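You operate a simulated robot arm through the tools that you are given. There is no shell and no other tool. Be economical: measure what you need, move in short steps, check, and stop when the job is done.

You are at the controls of a simulated two-armed robot. One attempt, no reset.

JOB
Press the coir in the blue tray as firm as its label says, then move it to the soak bed.
Fine: press switched on, firmness knob at the label's word, tray square under the plate; both green start buttons are held together; no coir spills.

The check looks at the end state, three seconds after you hand in, the way a careful person would. Anything else that was tipped, shoved, dropped, spilled or broken makes it a failure.

ROBOT AND FRAMES
Two 7-joint arms with fingered hands on one trunk, on a base that drives. Base frame: it is fixed to the floor where the robot stands at the start and does not move with it; the origin is under the middle of the robot, x ahead of it, y to its left, z up; the surface under the hand at the start is at about z = 0.85. Lengths are in m, angles in rad, forces in N, time in s.
The left shoulder is at the start at [0.02, 0.208, 1.323], the right one opposite. Places, roughly: firmness knob [0.4, -0.4, 0.9]; left start button [0.6, -0.2, 0.9]; press bed [0.5, -0.5, 0.8]; press switch [0.7, 0, 0.9]; right start button [0.3, -0.6, 0.9]; soak bed [0.3, -0.8, 0.8]. Payload 5 kg a hand.
The tool frame of a hand sits at the grasp point between the pads (the TCP): z along the fingers, y along the line on which they close. The tips reach 0.048 m beyond it. The gripper opens to 0.16 m. The gripper's body begins 0.056 m behind the TCP. The gripper is a hand of 4 fingers: y runs from the thumb to the fingers, the wrist lies at [-0.026, -0.142, -0.252] in the tool frame, and closing takes about 1.5 s.
Orientation is that of the tool frame in the base frame, as [roll, pitch, yaw] about the fixed x, y, z axes, in that order (R = Rz(yaw) Ry(pitch) Rx(roll)). With the fingers straight down and the wrist toward the robot, the tool's x, y and z point along [0, 1, 0], [1, 0, 0] and [0, 0, -1] of the base frame.

CONTROLS
- The arms move only by the tool send_rows. It takes "left_moves", "right_moves" or both (then of equal length, played together; a hand with none holds still); each is a list that holds one entry, the list of rows, each a list of 7 numbers: the shift along the base's x, y, z in m, then the turn, a rotation vector about the base's x, y, z in rad, then the opening in per cent of the stroke, from 0 (shut) to 100 (fully open). In form: [[[dx, dy, dz, ax, ay, az, jaw], ...]]. A call has 1 to 20 rows; each row shifts and turns the commanded pose from where the row before left it. Rows are played at 5 a second. More than 0.05 m and 0.15 rad between two rows, or a gripper value outside its range, and nothing of the call is played. A pose out of reach is approached as far as the arm can. The call stops where the force on the tool passes 90 N (or 10 N more than at its start, if that is more) or the arm is blocked; 0.2 s more then pass. The fingers move at their own pace (about 0.108 m/s each) and stop on an object; they squeeze with about 32 N. The grip force told is the motor's: it shows also when the fingers shut on nothing. Time passes only in rows, and 0.2 s behind the last, so rows that do not move let the fingers close. It gives the time, the measured TCP pose, the force on the tool (base axes), the opening and the grip force at its end, in the units of the frame above (readings bear some noise), with the torque about the TCP (base axes, N m) and any sound that the robot's microphone picked up, and new pictures: "views" is both (left out), scene, wrist or none (wrist: the cameras of the hands that moved).
- Cameras (640 x 400 px; columns grow to the right, rows downward): "scene" is now at [0.0834, -0.0674, 1.5223]; the picture's right is [-0.70, -0.71, 0.00], its down [-0.40, 0.39, -0.83] and it looks along [0.59, -0.58, -0.56] (base axes); focal length 248 px, centre (320, 200). "left" rides on the left gripper at [-0.087, -0.133, -0.189] in its tool frame; the picture's right is [-0.83, -0.26, 0.49], its down [0.51, -0.71, 0.49] and it looks along [0.22, 0.66, 0.72] (tool axes); focal length 238 px, centre (320, 200). "right" rides on the right gripper at [0.087, -0.133, -0.189] in its tool frame; the picture's right is [-0.83, 0.26, -0.49], its down [-0.51, -0.71, 0.49] and it looks along [-0.22, 0.66, 0.72] (tool axes); focal length 238 px, centre (320, 200). There is no depth. A picture from a camera that has moved, and an enlarged one, comes with that camera's place and axes in the base frame and with its lens. The place of the scene camera against the robot may be out by one fixed shift of up to 0.018 m in any direction.
- move_column(by): slides the trunk up (or, below 0, down) by that many m; the arms and the scene camera ride with it, the base frame stays. It gives what a move gives, with no picture.
- base_move(legs): drives the robot by 1 to 6 legs, each [ahead, left, turn to the left] in m, m and rad, along the robot's own axes; the way and the turn of a leg run together, so that a leg with both is an arc; at most 1.5 m and 3.142 rad a leg. The arms and the cameras ride along, it lands a little off, and it stops where it bumps. It gives what a move gives, and a new picture of the scene camera.
- hand_shape(shape, hand): the hand has 4 fingers and takes this shape, open, in about a second: jaw (thumb against the fingers, like two jaws); tri (thumb and two fingers); tip (a fingertip pinch); poke (one finger out to press); point (the index stretched); flat (the hand flat); cup (the hand cupped); fist (a fist). The gripper value then closes the fingers along that shape, each until it touches; the sizes above hold for jaw. It gives what a move gives, with no picture.
- head_to(pan, tilt): turns the head with the scene camera to pan (to the left, within 1.501 rad either way) and tilt (down, from -0.506 to 1.204), counted from straight ahead of the robot. It gives what a move gives, and a new picture of the scene camera.
- enlarge(camera, box): a new picture of the part [left, top, right, bottom] of that camera's present view, enlarged. The clock stands still meanwhile.
- job_done(): hands the job in; it is judged then, once.

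Work in short steps. Places have to be worked out from the pictures, the camera data and where the tool is seen: move nearer, look again, correct. Check each grasp and each placing, and mend what went wrong. You have 120 turns and 260 pictures in all, those below and enlarged ones among them. Open the grippers and draw the arms clear of the work before you hand the job in, unless the task says otherwise; then end with one line.

The tools are called after "Request:" as a command line: name --argument value ..., lists and objects as JSON in quotes. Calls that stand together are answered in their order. send_rows: Moves the arms, as the interface text tells. Its arguments: {"type":"object","properties":{"left_moves":{"type":"array","items":{"type":"array","items":{"type":"array","items":{"type":"number"}}}},"right_moves":{"type":"array","items":{"type":"array","items":{"type":"array","items":{"type":"number"}}}},"views":{"type":"string","enum":["both","scene","wrist","none"]}},"required":[]} The other tools are called the same way: move_column (by) slides the trunk up or down; hand_shape (shape, hand) gives the hand a shape; base_move (legs) drives the base; head_to (pan, tilt) turns the head that bears the scene camera; enlarge (camera, box) takes an enlarged picture of a part of a camera's view; job_done () hands the job in.

At the start:

```text
clock: 0.0
left_ee_pos: [0.5921, -0.0965, 1.1346]
left_orientation: [-3.141, 0.0, 1.572]
left_force: [0.3, -0.3, 0.6]
left_torque: [0.0, 0.01, -0.04]
left_grip_width: 0.1595
left_gripper_force: 0.1
left_shape: jaw
right_ee_pos: [0.4188, -0.6133, 1.1919]
right_orientation: [3.141, 0.0, 1.57]
right_force: [-0.6, -0.7, -0.6]
right_torque: [0.03, 0.0, -0.02]
right_grip_width: 0.1592
right_gripper_force: 0.0
right_shape: jaw
trunk travel left (down, up): [-0.325, 0.365]
robot x, y, heading: [0.0043, -0.003, -0.004]
head pan, tilt: [-0.775, 0.588]
```

scene: 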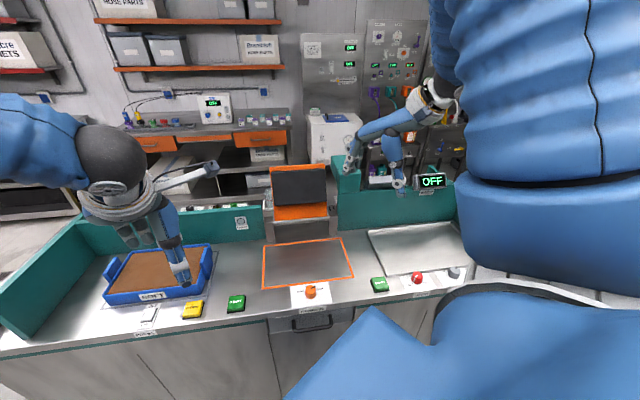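
right: 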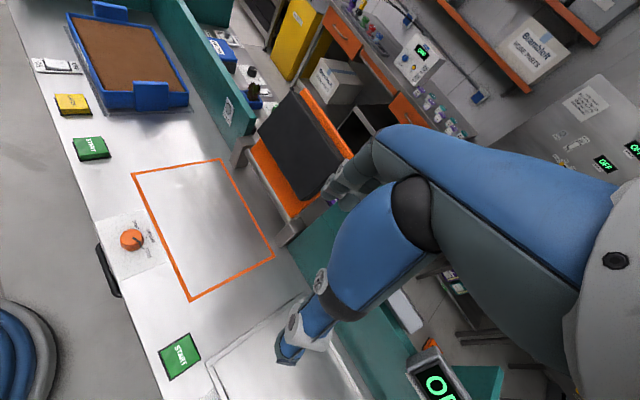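
left: 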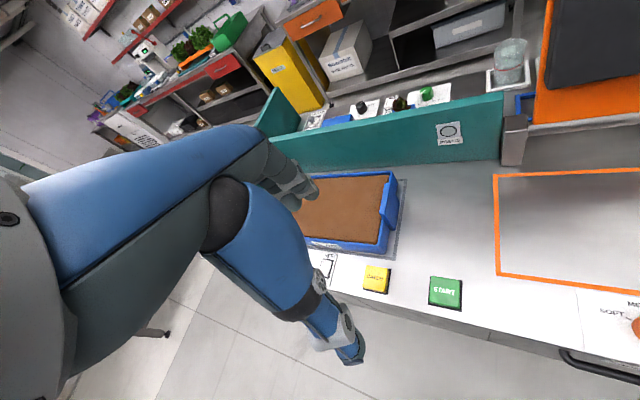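

The scene shows the tray at left, the outlined press bed, an orange knob, and two green start buttons. I'll enlarge the label, the knob and the right end of the bench.

Request:
enlarge --camera "scene" --box '[90, 230, 260, 340]'

Request:
enlarge --camera "scene" --box '[250, 220, 480, 340]'

Request:
enlarge --camera "scene" --box '[230, 100, 480, 240]'

Request:
enlarge --camera "right" --box '[90, 190, 230, 390]'

```text
3.64 times, centred on (175, 285) of scene
camera zoom: at [0.0834, -0.0674, 1.5223], right [-0.7, -0.71, 0.0], down [-0.4, 0.39, -0.83], along [0.59, -0.58, -0.56], focal length 901 px, centre (847, -109)
```

zoom: 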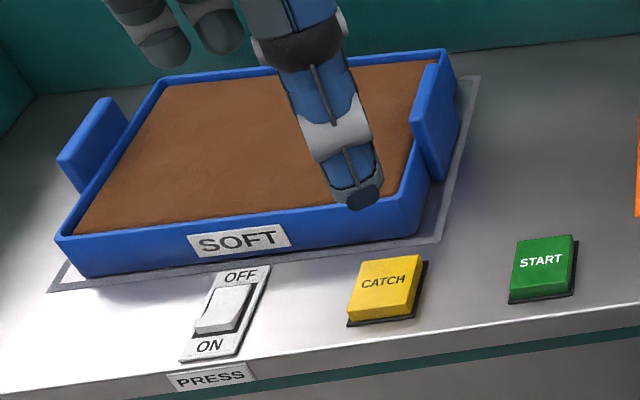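

```text
2.78 times, centred on (365, 280) of scene
camera zoom: at [0.0834, -0.0674, 1.5223], right [-0.7, -0.71, 0.0], down [-0.4, 0.39, -0.83], along [0.59, -0.58, -0.56], focal length 690 px, centre (195, -23)
```

zoom: 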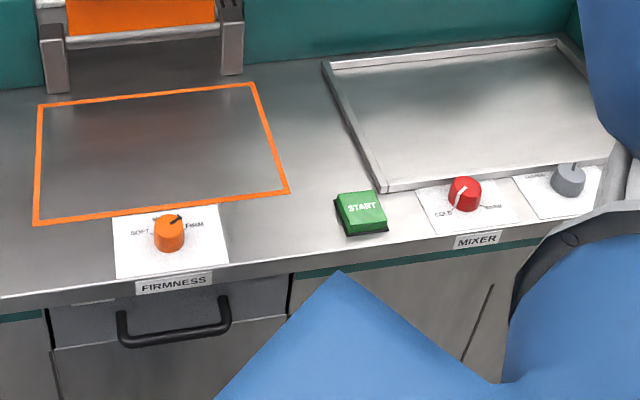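

```text
2.56 times, centred on (355, 170) of scene
camera zoom: at [0.0834, -0.0674, 1.5223], right [-0.7, -0.71, 0.0], down [-0.4, 0.39, -0.83], along [0.59, -0.58, -0.56], focal length 634 px, centre (230, 277)
```

zoom: 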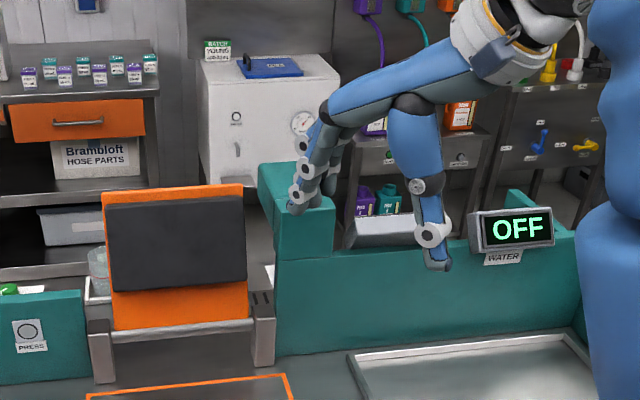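

```text
2.00 times, centred on (160, 290) of right
camera zoom: at [0.2861, -0.5254, 1.3803], right [0.26, -0.83, 0.49], down [-0.71, -0.51, -0.49], along [0.66, -0.22, -0.72], focal length 477 px, centre (640, 20)
```

zoom: 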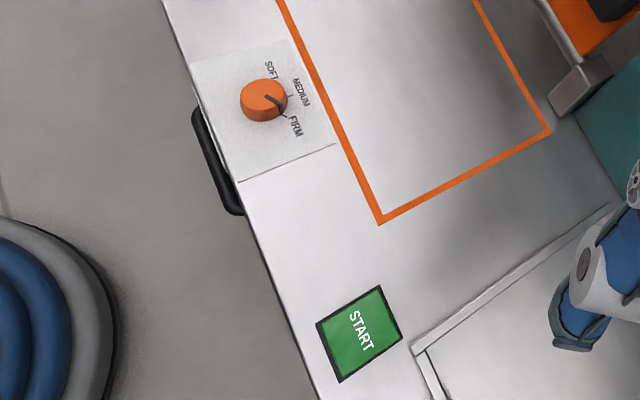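

Everything lies along a bench whose normal is at about -0.636 rad. The label says SOFT, the knob points near MEDIUM/FIRM, and the switch looks OFF. I'll turn square to the bench and look again.

Request:
base_move --legs '[[0, 0, -0.632]]'

Request:
head_to --pan 0.0 --tilt 0.75

```text
clock: 2.1
left_ee_pos: [0.4237, -0.4245, 1.1363]
left_orientation: [-3.141, -0.001, 0.947]
left_force: [0.4, 0.0, 0.7]
left_torque: [0.02, -0.02, 0.03]
left_grip_width: 0.1596
left_gripper_force: 0.1
left_shape: jaw
right_ee_pos: [-0.0193, -0.742, 1.1913]
right_orientation: [-3.14, 0.0, 0.948]
right_force: [0.0, -0.4, -0.8]
right_torque: [0.01, -0.03, 0.0]
right_grip_width: 0.1595
right_gripper_force: 0.0
right_shape: jaw
trunk travel left (down, up): [-0.325, 0.365]
robot x, y, heading: [0.0012, 0.0011, -0.623]
head pan, tilt: [-0.775, 0.588]
camera scene: at [0.0325, -0.099, 1.5222], right [-0.99, -0.17, 0.0], down [-0.09, 0.55, -0.83], along [0.14, -0.82, -0.56], focal length 248 px, centre (320, 200)
```

scene: 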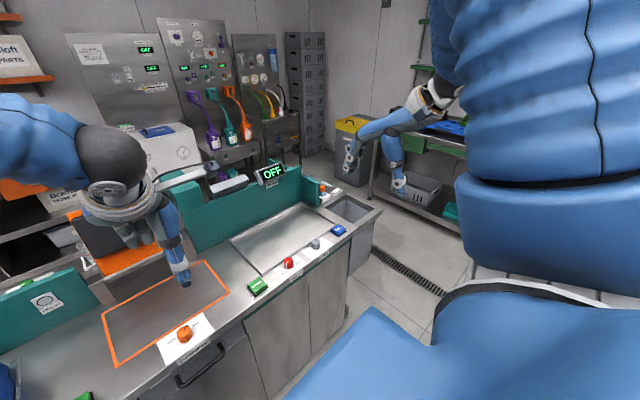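

```text
clock: 3.2
left_ee_pos: [0.4247, -0.4237, 1.1345]
left_orientation: [3.141, -0.001, 0.948]
left_force: [0.3, 0.3, -0.8]
left_torque: [-0.01, -0.01, 0.03]
left_grip_width: 0.1594
left_gripper_force: 0.0
left_shape: jaw
right_ee_pos: [-0.018, -0.743, 1.1913]
right_orientation: [-3.142, -0.003, 0.947]
right_force: [-0.4, 0.5, -0.4]
right_torque: [0.01, 0.0, 0.0]
right_grip_width: 0.1597
right_gripper_force: 0.0
right_shape: jaw
trunk travel left (down, up): [-0.325, 0.365]
robot x, y, heading: [-0.0015, 0.0029, -0.622]
head pan, tilt: [0.0, 0.75]
camera scene: at [0.085, -0.0599, 1.5083], right [-0.58, -0.81, 0.0], down [-0.55, 0.4, -0.73], along [0.59, -0.43, -0.68], focal length 248 px, centre (320, 200)
```

scene: 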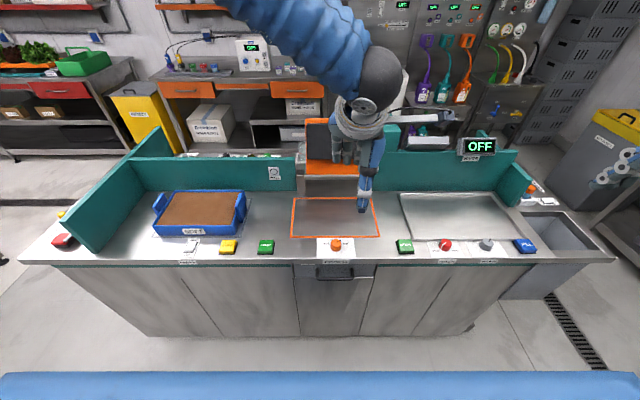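

The view is square now. I'll enlarge the tray with its switch, then the bed and knob, then the soak side.

Request:
enlarge --camera "scene" --box '[130, 170, 290, 270]'

Request:
enlarge --camera "scene" --box '[265, 170, 425, 270]'

Request:
enlarge --camera "scene" --box '[385, 130, 625, 280]'

Request:
enlarge --camera "scene" --box '[20, 130, 180, 270]'

```text
4.00 times, centred on (210, 220) of scene
camera zoom: at [0.085, -0.0599, 1.5083], right [-0.58, -0.81, 0.0], down [-0.55, 0.4, -0.73], along [0.59, -0.43, -0.68], focal length 991 px, centre (760, 120)
```

zoom: 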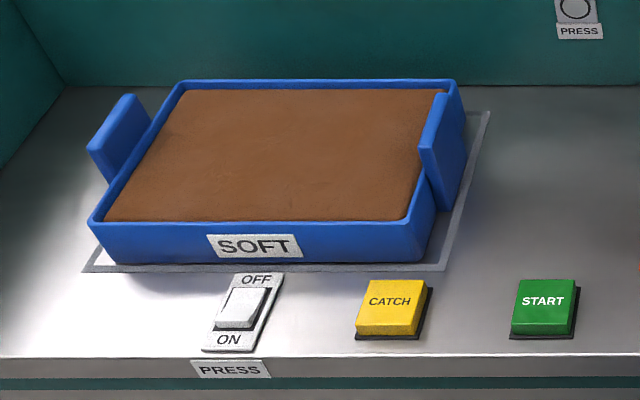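

```text
4.00 times, centred on (345, 220) of scene
camera zoom: at [0.085, -0.0599, 1.5083], right [-0.58, -0.81, 0.0], down [-0.55, 0.4, -0.73], along [0.59, -0.43, -0.68], focal length 991 px, centre (220, 120)
```

zoom: 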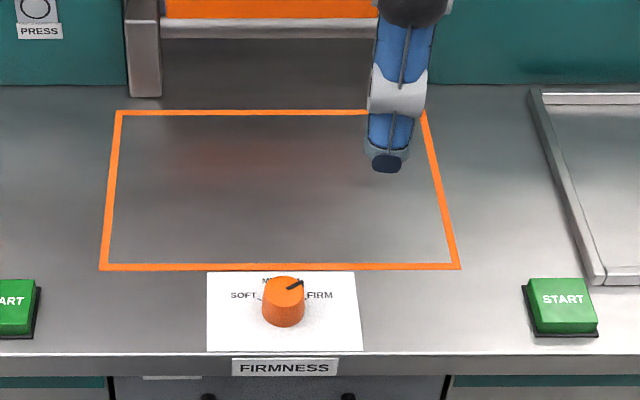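

```text
2.67 times, centred on (505, 205) of scene
camera zoom: at [0.085, -0.0599, 1.5083], right [-0.58, -0.81, 0.0], down [-0.55, 0.4, -0.73], along [0.59, -0.43, -0.68], focal length 661 px, centre (-173, 187)
```

zoom: 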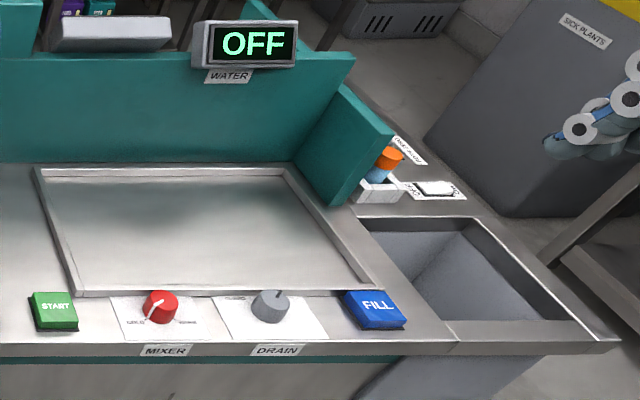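

```text
2.86 times, centred on (100, 200) of scene
camera zoom: at [0.085, -0.0599, 1.5083], right [-0.58, -0.81, 0.0], down [-0.55, 0.4, -0.73], along [0.59, -0.43, -0.68], focal length 708 px, centre (949, 200)
```

zoom: 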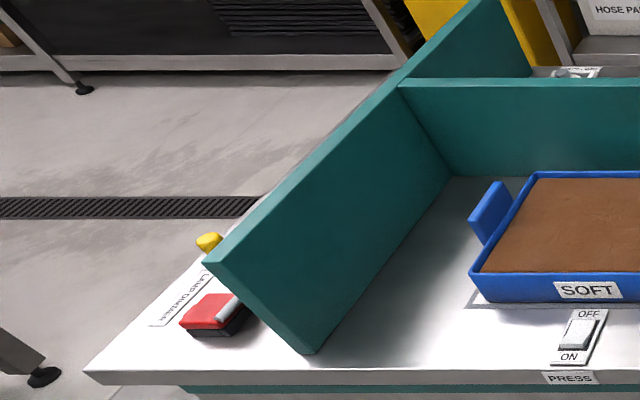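

The switch is at s≈+0.41 and the knob at s≈-0.05 in bench terms. The knob points toward FIRM and must go to SOFT. Driving 0.2 m left puts both in good reach.

Request:
base_move --legs '[[0, 0.2, -0.008]]'

Request:
hand_shape --hand "left" --shape "poke"

```text
clock: 4.8
left_ee_pos: [0.537, -0.2657, 1.1357]
left_orientation: [-3.141, -0.001, 0.937]
left_force: [0.3, -0.7, 0.4]
left_torque: [-0.08, 0.07, 0.0]
left_grip_width: 0.1596
left_gripper_force: 0.0
left_shape: jaw
right_ee_pos: [0.092, -0.5797, 1.1922]
right_orientation: [3.141, 0.003, 0.938]
right_force: [1.2, 0.4, -0.6]
right_torque: [-0.05, 0.03, 0.01]
right_grip_width: 0.1595
right_gripper_force: 0.1
right_shape: jaw
trunk travel left (down, up): [-0.325, 0.365]
robot x, y, heading: [0.1187, 0.1615, -0.629]
head pan, tilt: [0.0, 0.75]
camera scene: at [0.2027, 0.102, 1.5083], right [-0.59, -0.81, 0.0], down [-0.55, 0.4, -0.73], along [0.59, -0.43, -0.68], focal length 248 px, centre (320, 200)
```

scene: 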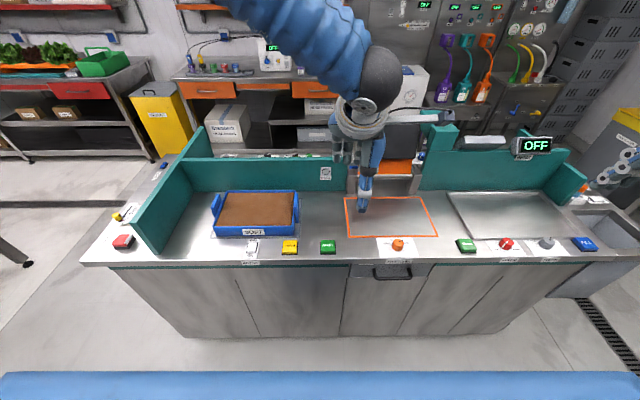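

```text
clock: 5.7
left_ee_pos: [0.5372, -0.2676, 1.1353]
left_orientation: [3.141, 0.001, 0.939]
left_force: [0.7, -1.4, 0.5]
left_torque: [0.01, -0.02, 0.02]
left_grip_width: 0.0001
left_gripper_force: 0.0
left_shape: poke
right_ee_pos: [0.091, -0.5821, 1.1923]
right_orientation: [-3.141, -0.001, 0.938]
right_force: [-0.3, 0.3, 0.2]
right_torque: [-0.02, -0.03, -0.02]
right_grip_width: 0.1596
right_gripper_force: 0.0
right_shape: jaw
trunk travel left (down, up): [-0.325, 0.365]
robot x, y, heading: [0.1189, 0.1606, -0.631]
head pan, tilt: [0.0, 0.75]
```

Bench axes are confirmed (normal at -0.63). I'm moving the left poke finger above the switch and the right hand above the knob, staying well above everything.

Request:
send_rows --left_moves '[[[0.0203, 0.0278, -0.013, 0, 0, 0, 0], [0.0203, 0.0278, -0.013, 0, 0, 0, 0], [0.0203, 0.0278, -0.013, 0, 0, 0, 0], [0.0203, 0.0278, -0.013, 0, 0, 0, 0], [0.0203, 0.0278, -0.013, 0, 0, 0, 0], [0.0203, 0.0278, -0.013, 0, 0, 0, 0], [0.0203, 0.0278, -0.013, 0, 0, 0, 0], [0.0203, 0.0278, -0.013, 0, 0, 0, 0], [0.0203, 0.0278, -0.013, 0, 0, 0, 0]]]' --right_moves '[[[0.038, 0.0227, -0.0146, 0, 0, 0, 100], [0.038, 0.0227, -0.0146, 0, 0, 0, 100], [0.038, 0.0227, -0.0146, 0, 0, 0, 100], [0.038, 0.0227, -0.0146, 0, 0, 0, 100], [0.038, 0.0227, -0.0146, 0, 0, 0, 100], [0.038, 0.0227, -0.0146, 0, 0, 0, 100], [0.038, 0.0227, -0.0146, 0, 0, 0, 100], [0.038, 0.0227, -0.0146, 0, 0, 0, 100], [0.038, 0.0227, -0.0146, 0, 0, 0, 100]]]'

```text
clock: 7.7
left_ee_pos: [0.7218, -0.0158, 1.0159]
left_orientation: [-3.14, 0.001, 0.937]
left_force: [0.7, 0.7, -0.7]
left_torque: [-0.09, 0.13, -0.04]
left_grip_width: 0.0
left_gripper_force: 0.0
left_shape: poke
right_ee_pos: [0.435, -0.3735, 1.0588]
right_orientation: [-3.139, 0.002, 0.936]
right_force: [1.2, 1.3, 0.5]
right_torque: [-0.13, 0.18, -0.03]
right_grip_width: 0.1599
right_gripper_force: 0.1
right_shape: jaw
trunk travel left (down, up): [-0.325, 0.365]
robot x, y, heading: [0.1141, 0.1598, -0.64]
head pan, tilt: [0.0, 0.75]
camera scene: at [0.205, 0.1029, 1.5082], right [-0.59, -0.81, 0.0], down [-0.55, 0.4, -0.73], along [0.59, -0.43, -0.68], focal length 248 px, centre (320, 200)
camera right: at [0.3806, -0.2239, 1.2476], right [-0.28, -0.83, 0.49], down [-0.87, 0.01, -0.49], along [0.4, -0.56, -0.72], focal length 238 px, centre (320, 200)
camera left: at [0.5648, -0.0079, 1.2052], right [-0.7, -0.52, -0.48], down [-0.27, 0.83, -0.49], along [0.66, -0.21, -0.72], focal length 238 px, centre (320, 200)
```

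scene: 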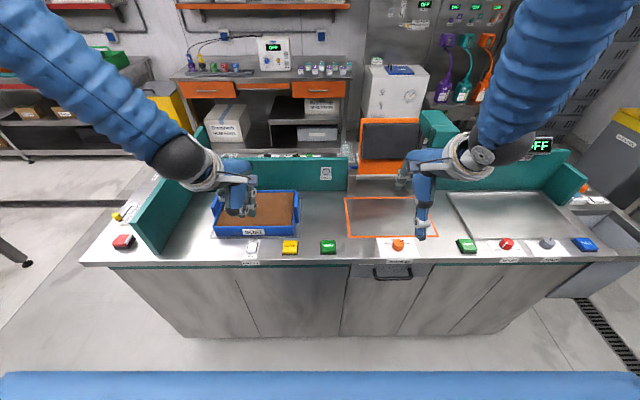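
right: 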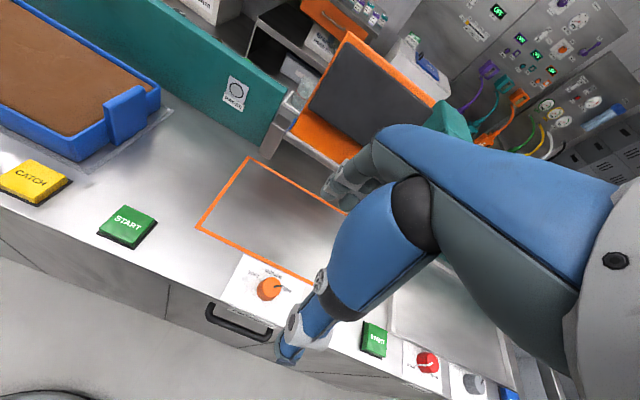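
left: 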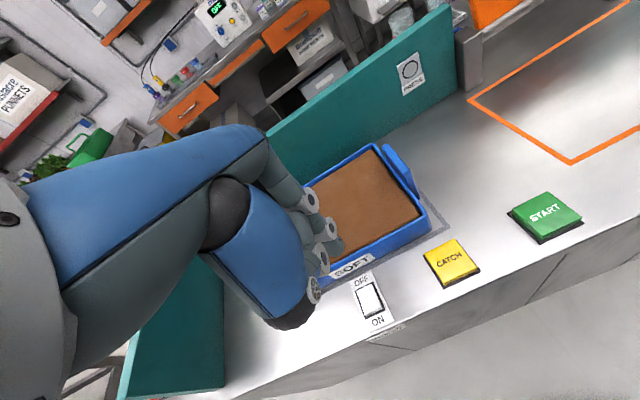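

I need to see where the poke fingertip is relative to the TCP.

Request:
enlarge --camera "left" --box '[220, 160, 420, 340]'

Request:
enlarge --camera "scene" --box '[190, 150, 310, 270]'

Request:
enlarge --camera "right" --box '[210, 230, 350, 370]'

```text
2.22 times, centred on (320, 250) of left
camera zoom: at [0.5648, -0.0079, 1.2052], right [-0.7, -0.52, -0.48], down [-0.27, 0.83, -0.49], along [0.66, -0.21, -0.72], focal length 530 px, centre (320, 89)
```

zoom: 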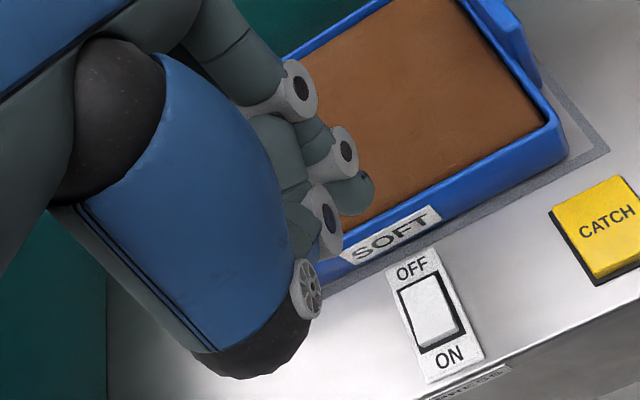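

```text
3.33 times, centred on (250, 210) of scene
camera zoom: at [0.205, 0.1029, 1.5082], right [-0.59, -0.81, 0.0], down [-0.55, 0.4, -0.73], along [0.59, -0.43, -0.68], focal length 826 px, centre (553, 167)
```

zoom: 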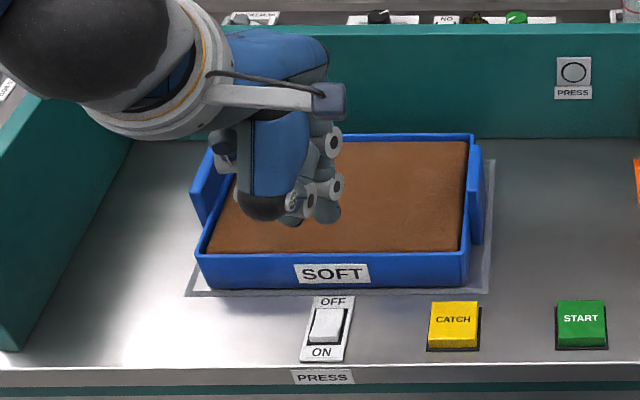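

```text
2.86 times, centred on (280, 300) of right
camera zoom: at [0.3806, -0.2239, 1.2476], right [-0.28, -0.83, 0.49], down [-0.87, 0.01, -0.49], along [0.4, -0.56, -0.72], focal length 681 px, centre (434, -86)
```

zoom: 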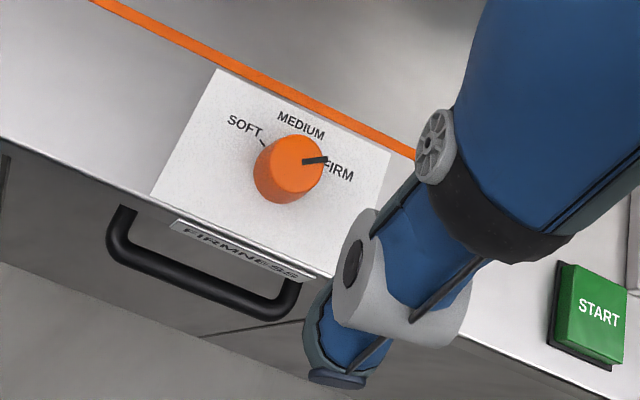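

The wrist cameras put the knob near [0.430, -0.361] and the switch's ON end near [0.686, 0.011]. The scene camera reads about 0.017 too far out. I'll set the right hand to tri, then lower the left finger over the ON end and move the right hand over the knob, pre-turned.

Request:
hand_shape --hand "right" --shape "tri"

Request:
send_rows --left_moves '[[[-0.0102, 0.0115, -0.005, 0, 0, 0, 0], [-0.0102, 0.0115, -0.005, 0, 0, 0, 0], [-0.0101, 0.0116, -0.02, 0, 0, 0, 0], [0, 0, -0.03, 0, 0, 0, 0]]]' --right_moves '[[[-0.001, 0.003, -0.015, 0, 0, -0.15, 100], [-0.001, 0.003, -0.015, 0, 0, -0.15, 100], [-0.001, 0.003, -0.015, 0, 0, -0.15, 100], [-0.001, 0.003, -0.015, 0, 0, -0.15, 100]]]'

```text
clock: 8.6
left_ee_pos: [0.7204, -0.0165, 1.0164]
left_orientation: [-3.14, 0.0, 0.937]
left_force: [-0.6, 0.3, -0.2]
left_torque: [-0.02, 0.03, 0.0]
left_grip_width: 0.0
left_gripper_force: 0.1
left_shape: poke
right_ee_pos: [0.4332, -0.3761, 1.0586]
right_orientation: [3.14, 0.0, 0.938]
right_force: [0.7, 1.1, -0.4]
right_torque: [-0.02, 0.02, 0.01]
right_grip_width: 0.16
right_gripper_force: 0.0
right_shape: tri
trunk travel left (down, up): [-0.325, 0.365]
robot x, y, heading: [0.1164, 0.1633, -0.637]
head pan, tilt: [0.0, 0.75]
```

```text
clock: 9.6
left_ee_pos: [0.6913, 0.0182, 0.9568]
left_orientation: [-3.141, 0.0, 0.939]
left_force: [1.2, -0.9, 0.5]
left_torque: [0.07, 0.17, 0.0]
left_grip_width: 0.0
left_gripper_force: 0.0
left_shape: poke
right_ee_pos: [0.4305, -0.3651, 0.9995]
right_orientation: [-3.14, 0.004, 0.345]
right_force: [0.7, -0.2, -0.4]
right_torque: [0.01, 0.04, -0.05]
right_grip_width: 0.1601
right_gripper_force: 0.1
right_shape: tri
trunk travel left (down, up): [-0.325, 0.365]
robot x, y, heading: [0.1137, 0.1594, -0.631]
head pan, tilt: [0.0, 0.75]
camera scene: at [0.2042, 0.1003, 1.5081], right [-0.59, -0.81, 0.0], down [-0.55, 0.4, -0.73], along [0.59, -0.43, -0.68], focal length 248 px, centre (320, 200)
camera right: at [0.469, -0.2091, 1.1882], right [-0.7, -0.53, 0.49], down [-0.72, 0.5, -0.49], along [0.01, -0.69, -0.72], focal length 238 px, centre (320, 200)
camera left: at [0.5337, 0.0261, 1.1469], right [-0.7, -0.52, -0.49], down [-0.27, 0.83, -0.49], along [0.66, -0.21, -0.72], focal length 238 px, centre (320, 200)
```

scene: 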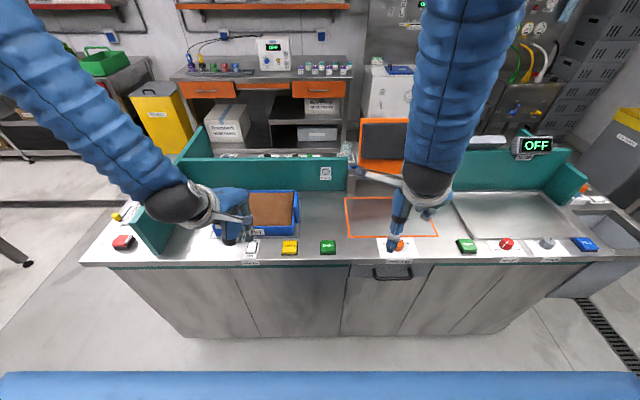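
right: 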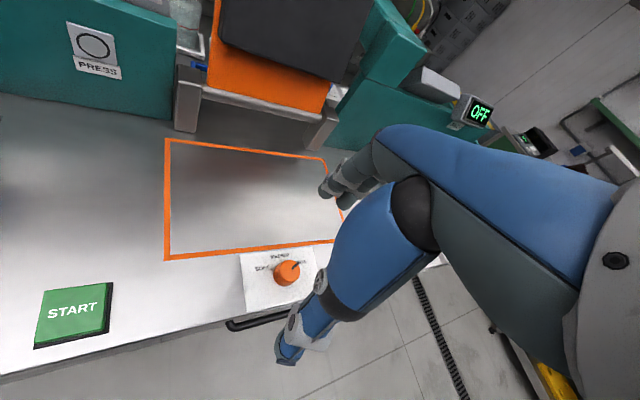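
left: 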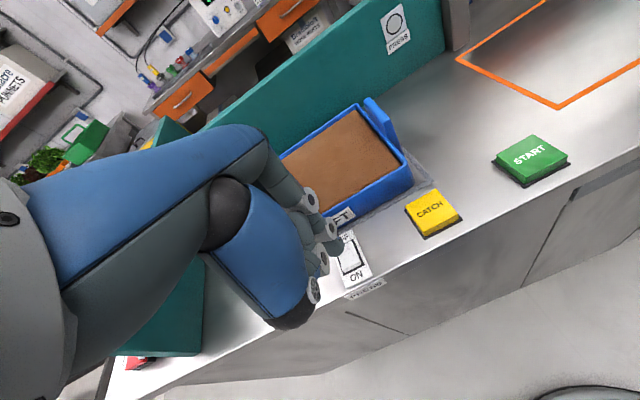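

The second wrist view confirms the knob at about [0.432, -0.361]. I'll look at the left fingertip and the right hand more closely.

Request:
enlarge --camera "left" --box '[260, 180, 420, 300]'

Request:
enlarge --camera "scene" --box '[190, 180, 310, 270]'

Request:
enlarge --camera "scene" --box '[350, 170, 470, 270]'

```text
3.33 times, centred on (340, 240) of left
camera zoom: at [0.5337, 0.0261, 1.1469], right [-0.7, -0.52, -0.49], down [-0.27, 0.83, -0.49], along [0.66, -0.21, -0.72], focal length 794 px, centre (253, 67)
```

zoom: 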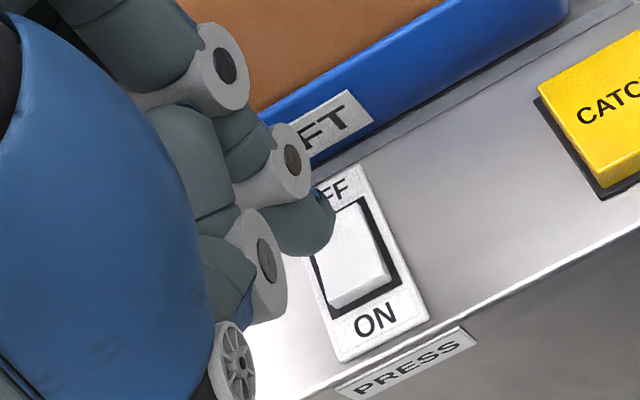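

```text
4.44 times, centred on (250, 225) of scene
camera zoom: at [0.2042, 0.1003, 1.5081], right [-0.59, -0.81, 0.0], down [-0.55, 0.4, -0.73], along [0.59, -0.43, -0.68], focal length 1102 px, centre (631, 89)
```

zoom: 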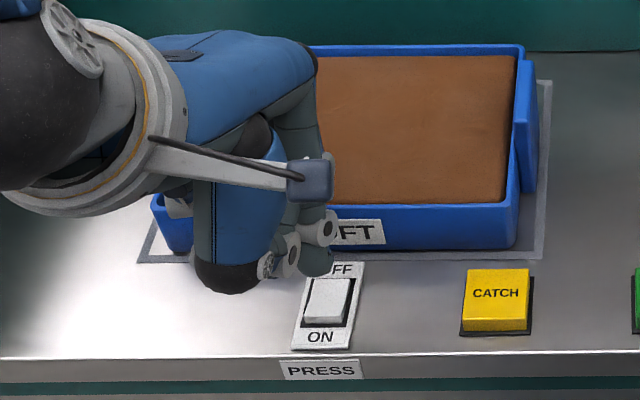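

```text
4.00 times, centred on (410, 220) of scene
camera zoom: at [0.2042, 0.1003, 1.5081], right [-0.59, -0.81, 0.0], down [-0.55, 0.4, -0.73], along [0.59, -0.43, -0.68], focal length 991 px, centre (-40, 120)
```

zoom: 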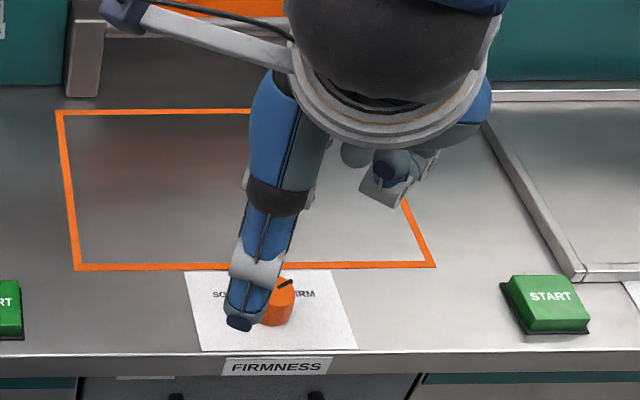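

The poke tip is just above and beside the rocker. I'll lower it a bit and watch again before committing.

Request:
send_rows --left_moves '[[[0.0, 0.0, -0.015, 0, 0, 0, 0], [0, 0, -0.013, 0, 0, 0, 0]]]' --views "none"

Request:
enlarge --camera "left" --box '[260, 180, 420, 300]'

Request:
enlarge --camera "scene" --box '[190, 180, 310, 270]'

```text
clock: 10.2
left_ee_pos: [0.6896, 0.0205, 0.9291]
left_orientation: [-3.141, -0.002, 0.937]
left_force: [-0.2, 0.4, 1.0]
left_torque: [0.03, -0.03, 0.02]
left_grip_width: 0.0
left_gripper_force: 0.1
left_shape: poke
right_ee_pos: [0.4293, -0.3643, 0.9994]
right_orientation: [-3.141, 0.001, 0.337]
right_force: [0.0, -0.2, 0.6]
right_torque: [-0.03, -0.04, -0.04]
right_grip_width: 0.1597
right_gripper_force: 0.0
right_shape: tri
trunk travel left (down, up): [-0.325, 0.365]
robot x, y, heading: [0.1167, 0.1634, -0.633]
head pan, tilt: [0.0, 0.75]
```

```text
3.33 times, centred on (340, 240) of left
camera zoom: at [0.5314, 0.0274, 1.1198], right [-0.7, -0.52, -0.49], down [-0.27, 0.83, -0.49], along [0.66, -0.21, -0.72], focal length 794 px, centre (253, 67)
```

zoom: 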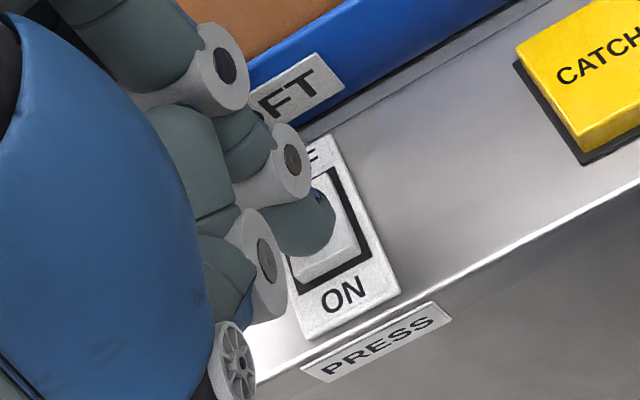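

```text
4.44 times, centred on (250, 225) of scene
camera zoom: at [0.2019, 0.1013, 1.5083], right [-0.59, -0.81, 0.0], down [-0.55, 0.4, -0.73], along [0.59, -0.43, -0.68], focal length 1102 px, centre (631, 89)
```

zoom: 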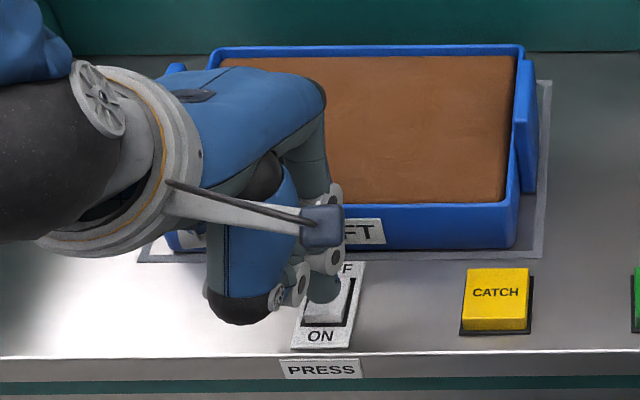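

The fingertip sits over the ON half of the rocker, so I'll press straight down in small steps.

Request:
send_rows --left_moves '[[[0, 0, -0.008, 0, 0, 0, 0], [0, 0, -0.008, 0, 0, 0, 0], [0, 0, -0.006, 0, 0, 0, 0]]]' --views "none"

Request:
enlarge --camera "left" --box '[260, 180, 420, 300]'

```text
clock: 11.0
left_ee_pos: [0.6896, 0.0188, 0.9083]
left_orientation: [3.141, 0.001, 0.938]
left_force: [-0.3, 1.0, 3.5]
left_torque: [-0.03, 0.04, 0.03]
left_grip_width: 0.0001
left_gripper_force: 0.2
left_shape: poke
right_ee_pos: [0.4301, -0.3644, 1.0003]
right_orientation: [3.141, 0.0, 0.335]
right_force: [0.4, -0.1, 0.2]
right_torque: [0.0, 0.01, -0.01]
right_grip_width: 0.1599
right_gripper_force: 0.0
right_shape: tri
trunk travel left (down, up): [-0.325, 0.365]
robot x, y, heading: [0.1192, 0.1617, -0.636]
head pan, tilt: [0.0, 0.75]
```

```text
3.33 times, centred on (340, 240) of left
camera zoom: at [0.532, 0.0267, 1.0976], right [-0.7, -0.52, -0.49], down [-0.27, 0.83, -0.49], along [0.66, -0.21, -0.72], focal length 794 px, centre (253, 67)
```

zoom: 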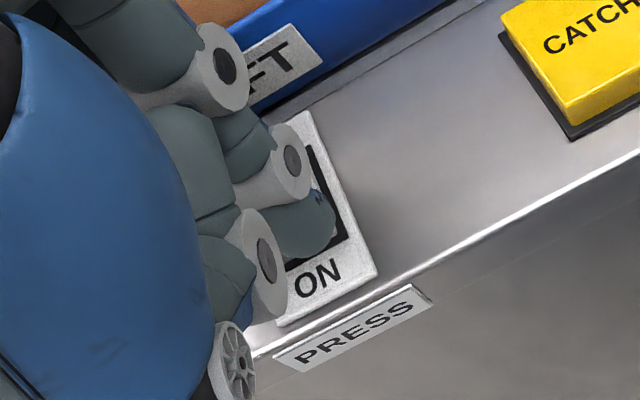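

Contact reads 3.5 N. I'll press a few mm more, then lift and look.

Request:
send_rows --left_moves '[[[0, 0, -0.004, 0, 0, 0, 0], [0, 0, -0.004, 0, 0, 0, 0], [0, 0, -0.003, 0, 0, 0, 0]]]' --views "none"

Request:
send_rows --left_moves '[[[0, 0, 0.04, 0, 0, 0, 0], [0, 0, 0.045, 0, 0, 0, 0], [0.01, 0.015, 0.04, 0, 0, 0, 0]]]' --views "none"

Request:
enlarge --camera "left" --box '[280, 180, 460, 320]'

```text
clock: 11.8
left_ee_pos: [0.693, 0.013, 0.9056]
left_orientation: [3.12, -0.002, 0.939]
left_force: [8.0, -8.4, 86.4]
left_torque: [-1.02, -0.01, 0.1]
left_grip_width: 0.0
left_gripper_force: 0.2
left_shape: poke
right_ee_pos: [0.4264, -0.3639, 1.0024]
right_orientation: [3.139, -0.001, 0.335]
right_force: [1.0, -0.8, 0.2]
right_torque: [0.01, -0.03, 0.0]
right_grip_width: 0.1596
right_gripper_force: 0.0
right_shape: tri
trunk travel left (down, up): [-0.325, 0.365]
robot x, y, heading: [0.1159, 0.1606, -0.637]
head pan, tilt: [0.0, 0.75]
```

```text
clock: 12.6
left_ee_pos: [0.7, 0.0356, 1.0207]
left_orientation: [-3.137, 0.0, 0.937]
left_force: [-0.3, 1.2, -0.8]
left_torque: [-0.09, -0.03, 0.01]
left_grip_width: 0.0003
left_gripper_force: 0.1
left_shape: poke
right_ee_pos: [0.4305, -0.3629, 1.0018]
right_orientation: [3.14, 0.002, 0.337]
right_force: [0.0, 0.7, 0.6]
right_torque: [-0.07, 0.0, -0.02]
right_grip_width: 0.1597
right_gripper_force: 0.1
right_shape: tri
trunk travel left (down, up): [-0.325, 0.365]
robot x, y, heading: [0.1206, 0.1631, -0.638]
head pan, tilt: [0.0, 0.75]
```

```text
2.86 times, centred on (370, 250) of left
camera zoom: at [0.5423, 0.0441, 1.2105], right [-0.7, -0.52, -0.48], down [-0.27, 0.83, -0.49], along [0.66, -0.21, -0.73], focal length 681 px, centre (177, 57)
```

zoom: 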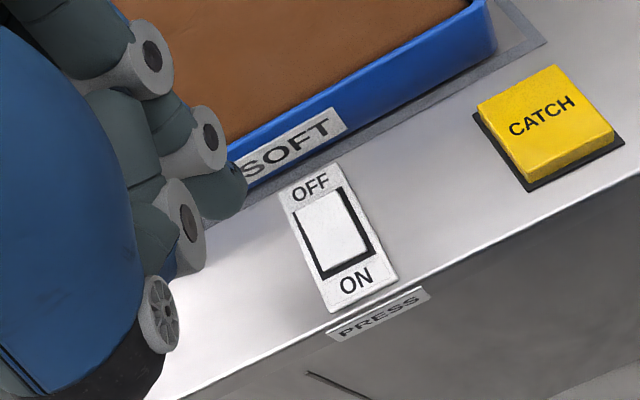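

The rocker now sits with its ON end down. Next I'll lower the right tri-grip around the knob.

Request:
send_rows --right_moves '[[[0, 0.001, -0.025, 0, 0, 0, 100], [0, 0.001, -0.025, 0, 0, 0, 100], [0, 0, -0.025, 0, 0, 0, 100]]]' --views "none"

Request:
enlarge --camera "right" --box '[180, 180, 420, 400]'

Request:
enlarge --camera "scene" --box '[340, 180, 460, 280]'

```text
clock: 13.4
left_ee_pos: [0.7002, 0.0332, 1.0196]
left_orientation: [-3.141, 0.0, 0.938]
left_force: [-0.1, 0.2, 0.6]
left_torque: [0.03, 0.03, 0.01]
left_grip_width: 0.0
left_gripper_force: 0.0
left_shape: poke
right_ee_pos: [0.4312, -0.3609, 0.9242]
right_orientation: [-3.141, 0.001, 0.336]
right_force: [1.2, -0.1, 0.6]
right_torque: [0.08, 0.04, 0.02]
right_grip_width: 0.16
right_gripper_force: 0.0
right_shape: tri
trunk travel left (down, up): [-0.325, 0.365]
robot x, y, heading: [0.1177, 0.1587, -0.634]
head pan, tilt: [0.0, 0.75]
```

```text
1.82 times, centred on (300, 290) of right
camera zoom: at [0.4694, -0.2065, 1.1133], right [-0.7, -0.52, 0.49], down [-0.71, 0.5, -0.49], along [0.01, -0.69, -0.72], focal length 433 px, centre (356, 36)
```

zoom: 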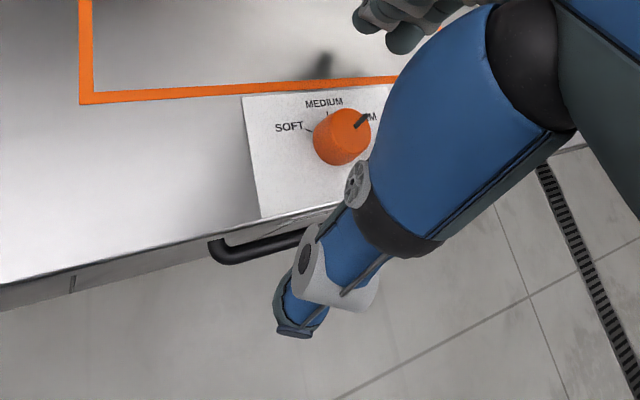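

```text
4.00 times, centred on (400, 230) of scene
camera zoom: at [0.2031, 0.1006, 1.5082], right [-0.59, -0.81, 0.0], down [-0.55, 0.4, -0.73], along [0.59, -0.43, -0.68], focal length 991 px, centre (0, 80)
```

zoom: 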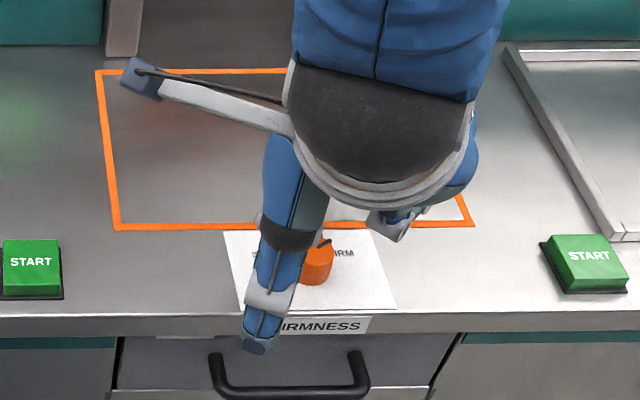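

Thumb and fingers straddle the knob, with TCP, knob and hand axis aligned. I'll lower about 1 cm more and close on it.

Request:
send_rows --right_moves '[[[0, 0, -0.011, 0, 0, 0, 100], [0, 0, 0, 0, 0, 0, 50], [0, 0, 0, 0, 0, 0, 20], [0, 0, 0, 0, 0, 0, 0], [0, 0, 0, 0, 0, 0, 0], [0, 0, 0, 0, 0, 0, 0], [0, 0, 0, 0, 0, 0, 0], [0, 0, 0, 0, 0, 0, 0]]]' --views "none"

Request:
enlarge --camera "right" --box '[180, 180, 420, 400]'

Request:
enlarge --camera "scene" --box '[340, 180, 460, 280]'

```text
clock: 15.2
left_ee_pos: [0.7007, 0.0332, 1.0208]
left_orientation: [-3.14, 0.0, 0.938]
left_force: [-0.8, 0.0, 0.2]
left_torque: [0.02, -0.03, 0.01]
left_grip_width: 0.0002
left_gripper_force: 0.1
left_shape: poke
right_ee_pos: [0.4314, -0.3616, 0.9129]
right_orientation: [3.14, 0.001, 0.34]
right_force: [0.6, 1.0, -0.9]
right_torque: [0.07, -0.03, 0.03]
right_grip_width: 0.019
right_gripper_force: 31.9
right_shape: tri
trunk travel left (down, up): [-0.325, 0.365]
robot x, y, heading: [0.1153, 0.1649, -0.632]
head pan, tilt: [0.0, 0.75]
```

```text
1.82 times, centred on (300, 290) of right
camera zoom: at [0.469, -0.2058, 1.1026], right [-0.7, -0.52, 0.49], down [-0.71, 0.5, -0.49], along [0.01, -0.69, -0.72], focal length 433 px, centre (356, 36)
```

zoom: 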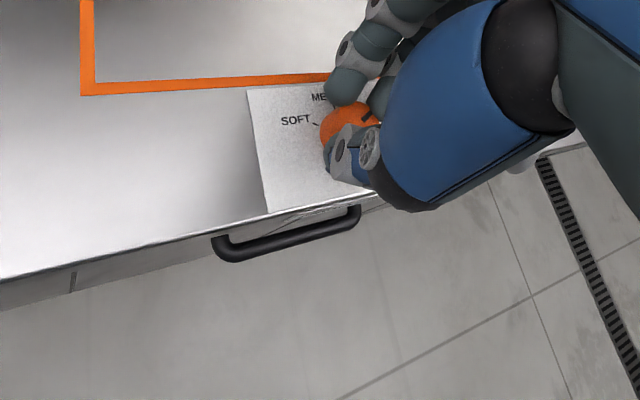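

```text
4.00 times, centred on (400, 230) of scene
camera zoom: at [0.2025, 0.1014, 1.5083], right [-0.59, -0.81, 0.0], down [-0.55, 0.4, -0.73], along [0.59, -0.43, -0.68], focal length 991 px, centre (0, 80)
```

zoom: 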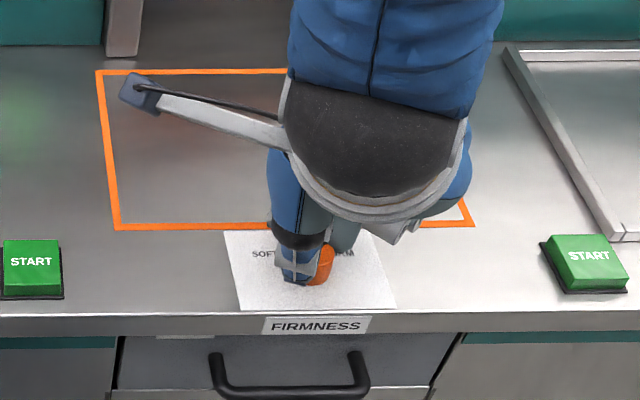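

The knob is gripped. I'll turn it counter-clockwise toward SOFT by about 0.9 rad and look.

Request:
send_rows --right_moves '[[[0, 0, 0, 0, 0, 0.13, 0], [0, 0, 0, 0, 0, 0.13, 0], [0, 0, 0, 0, 0, 0.13, 0], [0, 0, 0, 0, 0, 0.13, 0], [0, 0, 0, 0, 0, 0.13, 0], [0, 0, 0, 0, 0, 0.13, 0], [0, 0, 0, 0, 0, 0.13, 0]]]' --views "none"

Request:
enlarge --camera "right" --box '[180, 180, 420, 400]'

Request:
enlarge --camera "scene" --box '[360, 210, 440, 270]'

```text
clock: 16.8
left_ee_pos: [0.6996, 0.0341, 1.0229]
left_orientation: [3.14, -0.002, 0.937]
left_force: [0.0, -0.7, 0.1]
left_torque: [0.04, 0.0, -0.01]
left_grip_width: 0.0
left_gripper_force: 0.0
left_shape: poke
right_ee_pos: [0.4254, -0.3632, 0.9144]
right_orientation: [-3.141, 0.0, 1.247]
right_force: [-26.1, -6.8, 7.3]
right_torque: [-0.16, 1.09, -0.25]
right_grip_width: 0.0179
right_gripper_force: 32.1
right_shape: tri
trunk travel left (down, up): [-0.325, 0.365]
robot x, y, heading: [0.1208, 0.1634, -0.634]
head pan, tilt: [0.0, 0.75]
```

```text
1.82 times, centred on (300, 290) of right
camera zoom: at [0.3281, -0.2378, 1.1028], right [-0.02, -0.87, 0.49], down [-0.83, -0.26, -0.49], along [0.55, -0.41, -0.72], focal length 433 px, centre (356, 36)
```

zoom: 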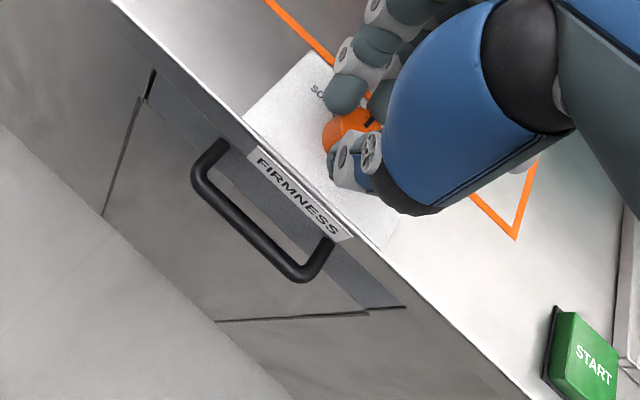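

```text
6.67 times, centred on (400, 240) of scene
camera zoom: at [0.1992, 0.1004, 1.5085], right [-0.59, -0.81, 0.0], down [-0.55, 0.4, -0.73], along [0.59, -0.43, -0.68], focal length 1652 px, centre (-213, -67)
```

zoom: 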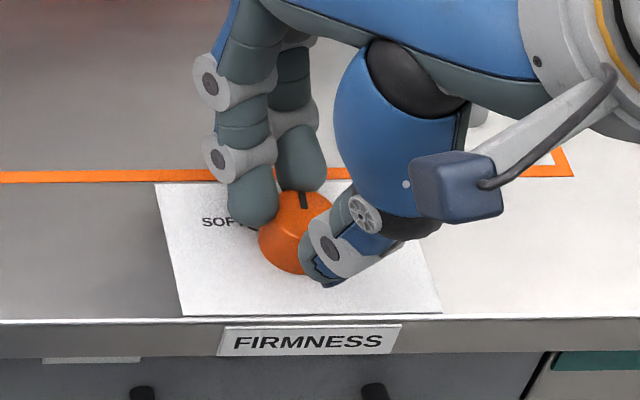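

The pointer is at MEDIUM after 0.9 rad, with a slight side load. I'll ease that and turn another 0.85 rad.

Request:
send_rows --right_moves '[[[-0.004, 0, 0, 0, 0, 0.12, 0], [0, 0, 0, 0, 0, 0.12, 0], [0, 0, 0, 0, 0, 0.12, 0], [0, 0, 0, 0, 0, 0.12, 0], [0, 0, 0, 0, 0, 0.12, 0], [0, 0, 0, 0, 0, 0.12, 0], [0, 0, 0, 0, 0, 0.12, 0]]]' --views "none"

Request:
enlarge --camera "right" --box '[240, 180, 400, 320]'

Request:
enlarge --camera "scene" --box '[360, 210, 440, 270]'

```text
clock: 18.4
left_ee_pos: [0.6987, 0.032, 1.0217]
left_orientation: [3.14, -0.002, 0.937]
left_force: [0.2, -0.6, -0.4]
left_torque: [0.01, 0.04, 0.01]
left_grip_width: 0.0
left_gripper_force: 0.0
left_shape: poke
right_ee_pos: [0.4231, -0.3652, 0.9161]
right_orientation: [3.139, 0.005, 2.086]
right_force: [-23.4, -31.2, 25.6]
right_torque: [-1.38, 1.07, -0.38]
right_grip_width: 0.0173
right_gripper_force: 31.8
right_shape: tri
trunk travel left (down, up): [-0.325, 0.365]
robot x, y, heading: [0.1151, 0.1619, -0.634]
head pan, tilt: [0.0, 0.75]
```

```text
2.86 times, centred on (320, 250) of right
camera zoom: at [0.2653, -0.354, 1.1029], right [0.64, -0.6, 0.49], down [-0.37, -0.79, -0.49], along [0.68, 0.13, -0.72], focal length 681 px, centre (320, 57)
```

zoom: 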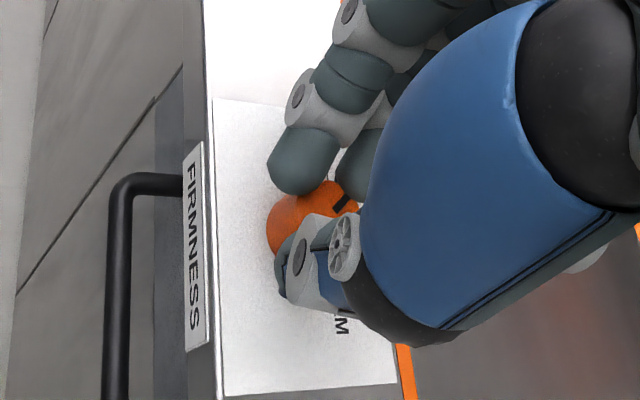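

```text
6.67 times, centred on (400, 240) of scene
camera zoom: at [0.1997, 0.0997, 1.5085], right [-0.59, -0.81, 0.0], down [-0.55, 0.41, -0.73], along [0.59, -0.43, -0.68], focal length 1652 px, centre (-213, -67)
```

zoom: 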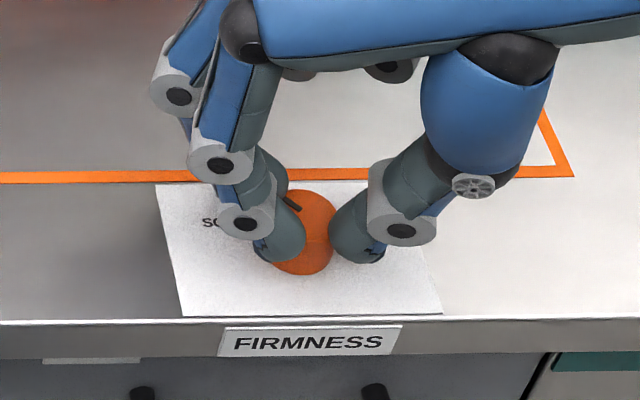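

The pointer looks to be at SOFT, the mirror of where FIRM was. I'll release, lift straight up, and check.

Request:
send_rows --right_moves '[[[0, 0, 0, 0, 0, 0, 50], [0, 0, 0, 0, 0, 0, 100], [0, 0, 0, 0, 0, 0, 100], [0, 0, 0, 0, 0, 0, 100], [0, 0, 0, 0, 0, 0, 100], [0, 0, 0.04, 0, 0, 0, 100], [0, 0, 0.045, 0, 0, 0, 100], [0, 0, 0.045, 0, 0, 0, 100], [0, 0, 0, 0, 0, -0.14, 100], [0, 0, 0, 0, 0, -0.14, 100], [0, 0, 0, 0, 0, -0.14, 100], [-0.02, -0.03, 0, 0, 0, -0.14, 100], [-0.02, -0.03, 0, 0, 0, -0.14, 100], [-0.02, -0.03, 0.02, 0, 0, -0.14, 100], [-0.02, -0.03, 0.02, 0, 0, -0.14, 100], [-0.02, -0.03, 0.02, 0, 0, -0.14, 100]]]' --views "none"

Request:
enlarge --camera "scene" --box '[360, 210, 440, 270]'

Request:
enlarge --camera "scene" --box '[200, 140, 360, 270]'

```text
clock: 21.8
left_ee_pos: [0.7011, 0.0349, 1.0217]
left_orientation: [3.141, 0.001, 0.938]
left_force: [-0.3, 0.3, 0.9]
left_torque: [-0.05, -0.05, -0.02]
left_grip_width: 0.0001
left_gripper_force: 0.2
left_shape: poke
right_ee_pos: [0.3237, -0.508, 1.105]
right_orientation: [-3.141, 0.001, 0.966]
right_force: [-0.6, 0.7, 0.2]
right_torque: [-0.04, -0.05, -0.02]
right_grip_width: 0.1598
right_gripper_force: 0.0
right_shape: tri
trunk travel left (down, up): [-0.325, 0.365]
robot x, y, heading: [0.1193, 0.1619, -0.636]
head pan, tilt: [0.0, 0.75]
```

```text
6.67 times, centred on (400, 240) of scene
camera zoom: at [0.2016, 0.1021, 1.5084], right [-0.59, -0.81, 0.0], down [-0.55, 0.4, -0.73], along [0.59, -0.43, -0.68], focal length 1652 px, centre (-213, -67)
```

zoom: 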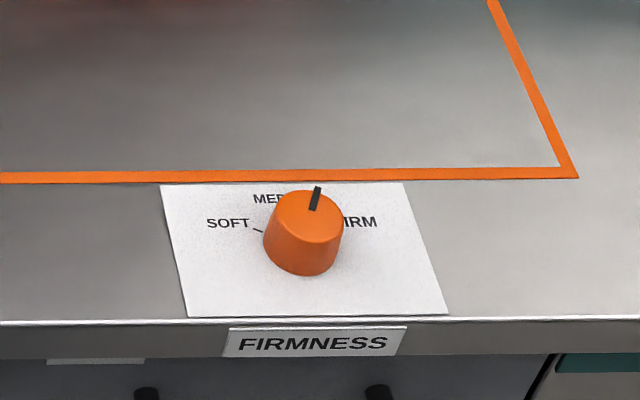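

```text
3.08 times, centred on (280, 205) of scene
camera zoom: at [0.2016, 0.1021, 1.5084], right [-0.59, -0.81, 0.0], down [-0.55, 0.4, -0.73], along [0.59, -0.43, -0.68], focal length 763 px, centre (443, 185)
```

zoom: 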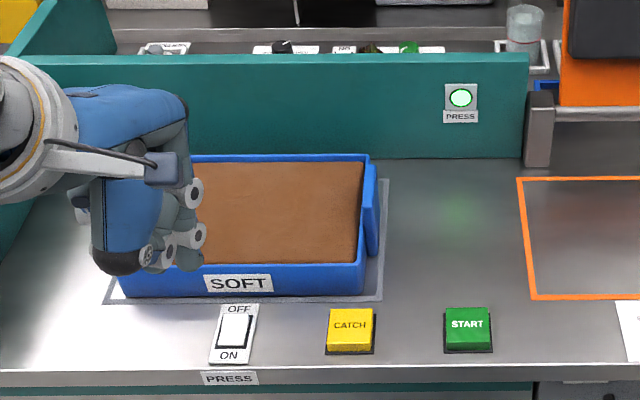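

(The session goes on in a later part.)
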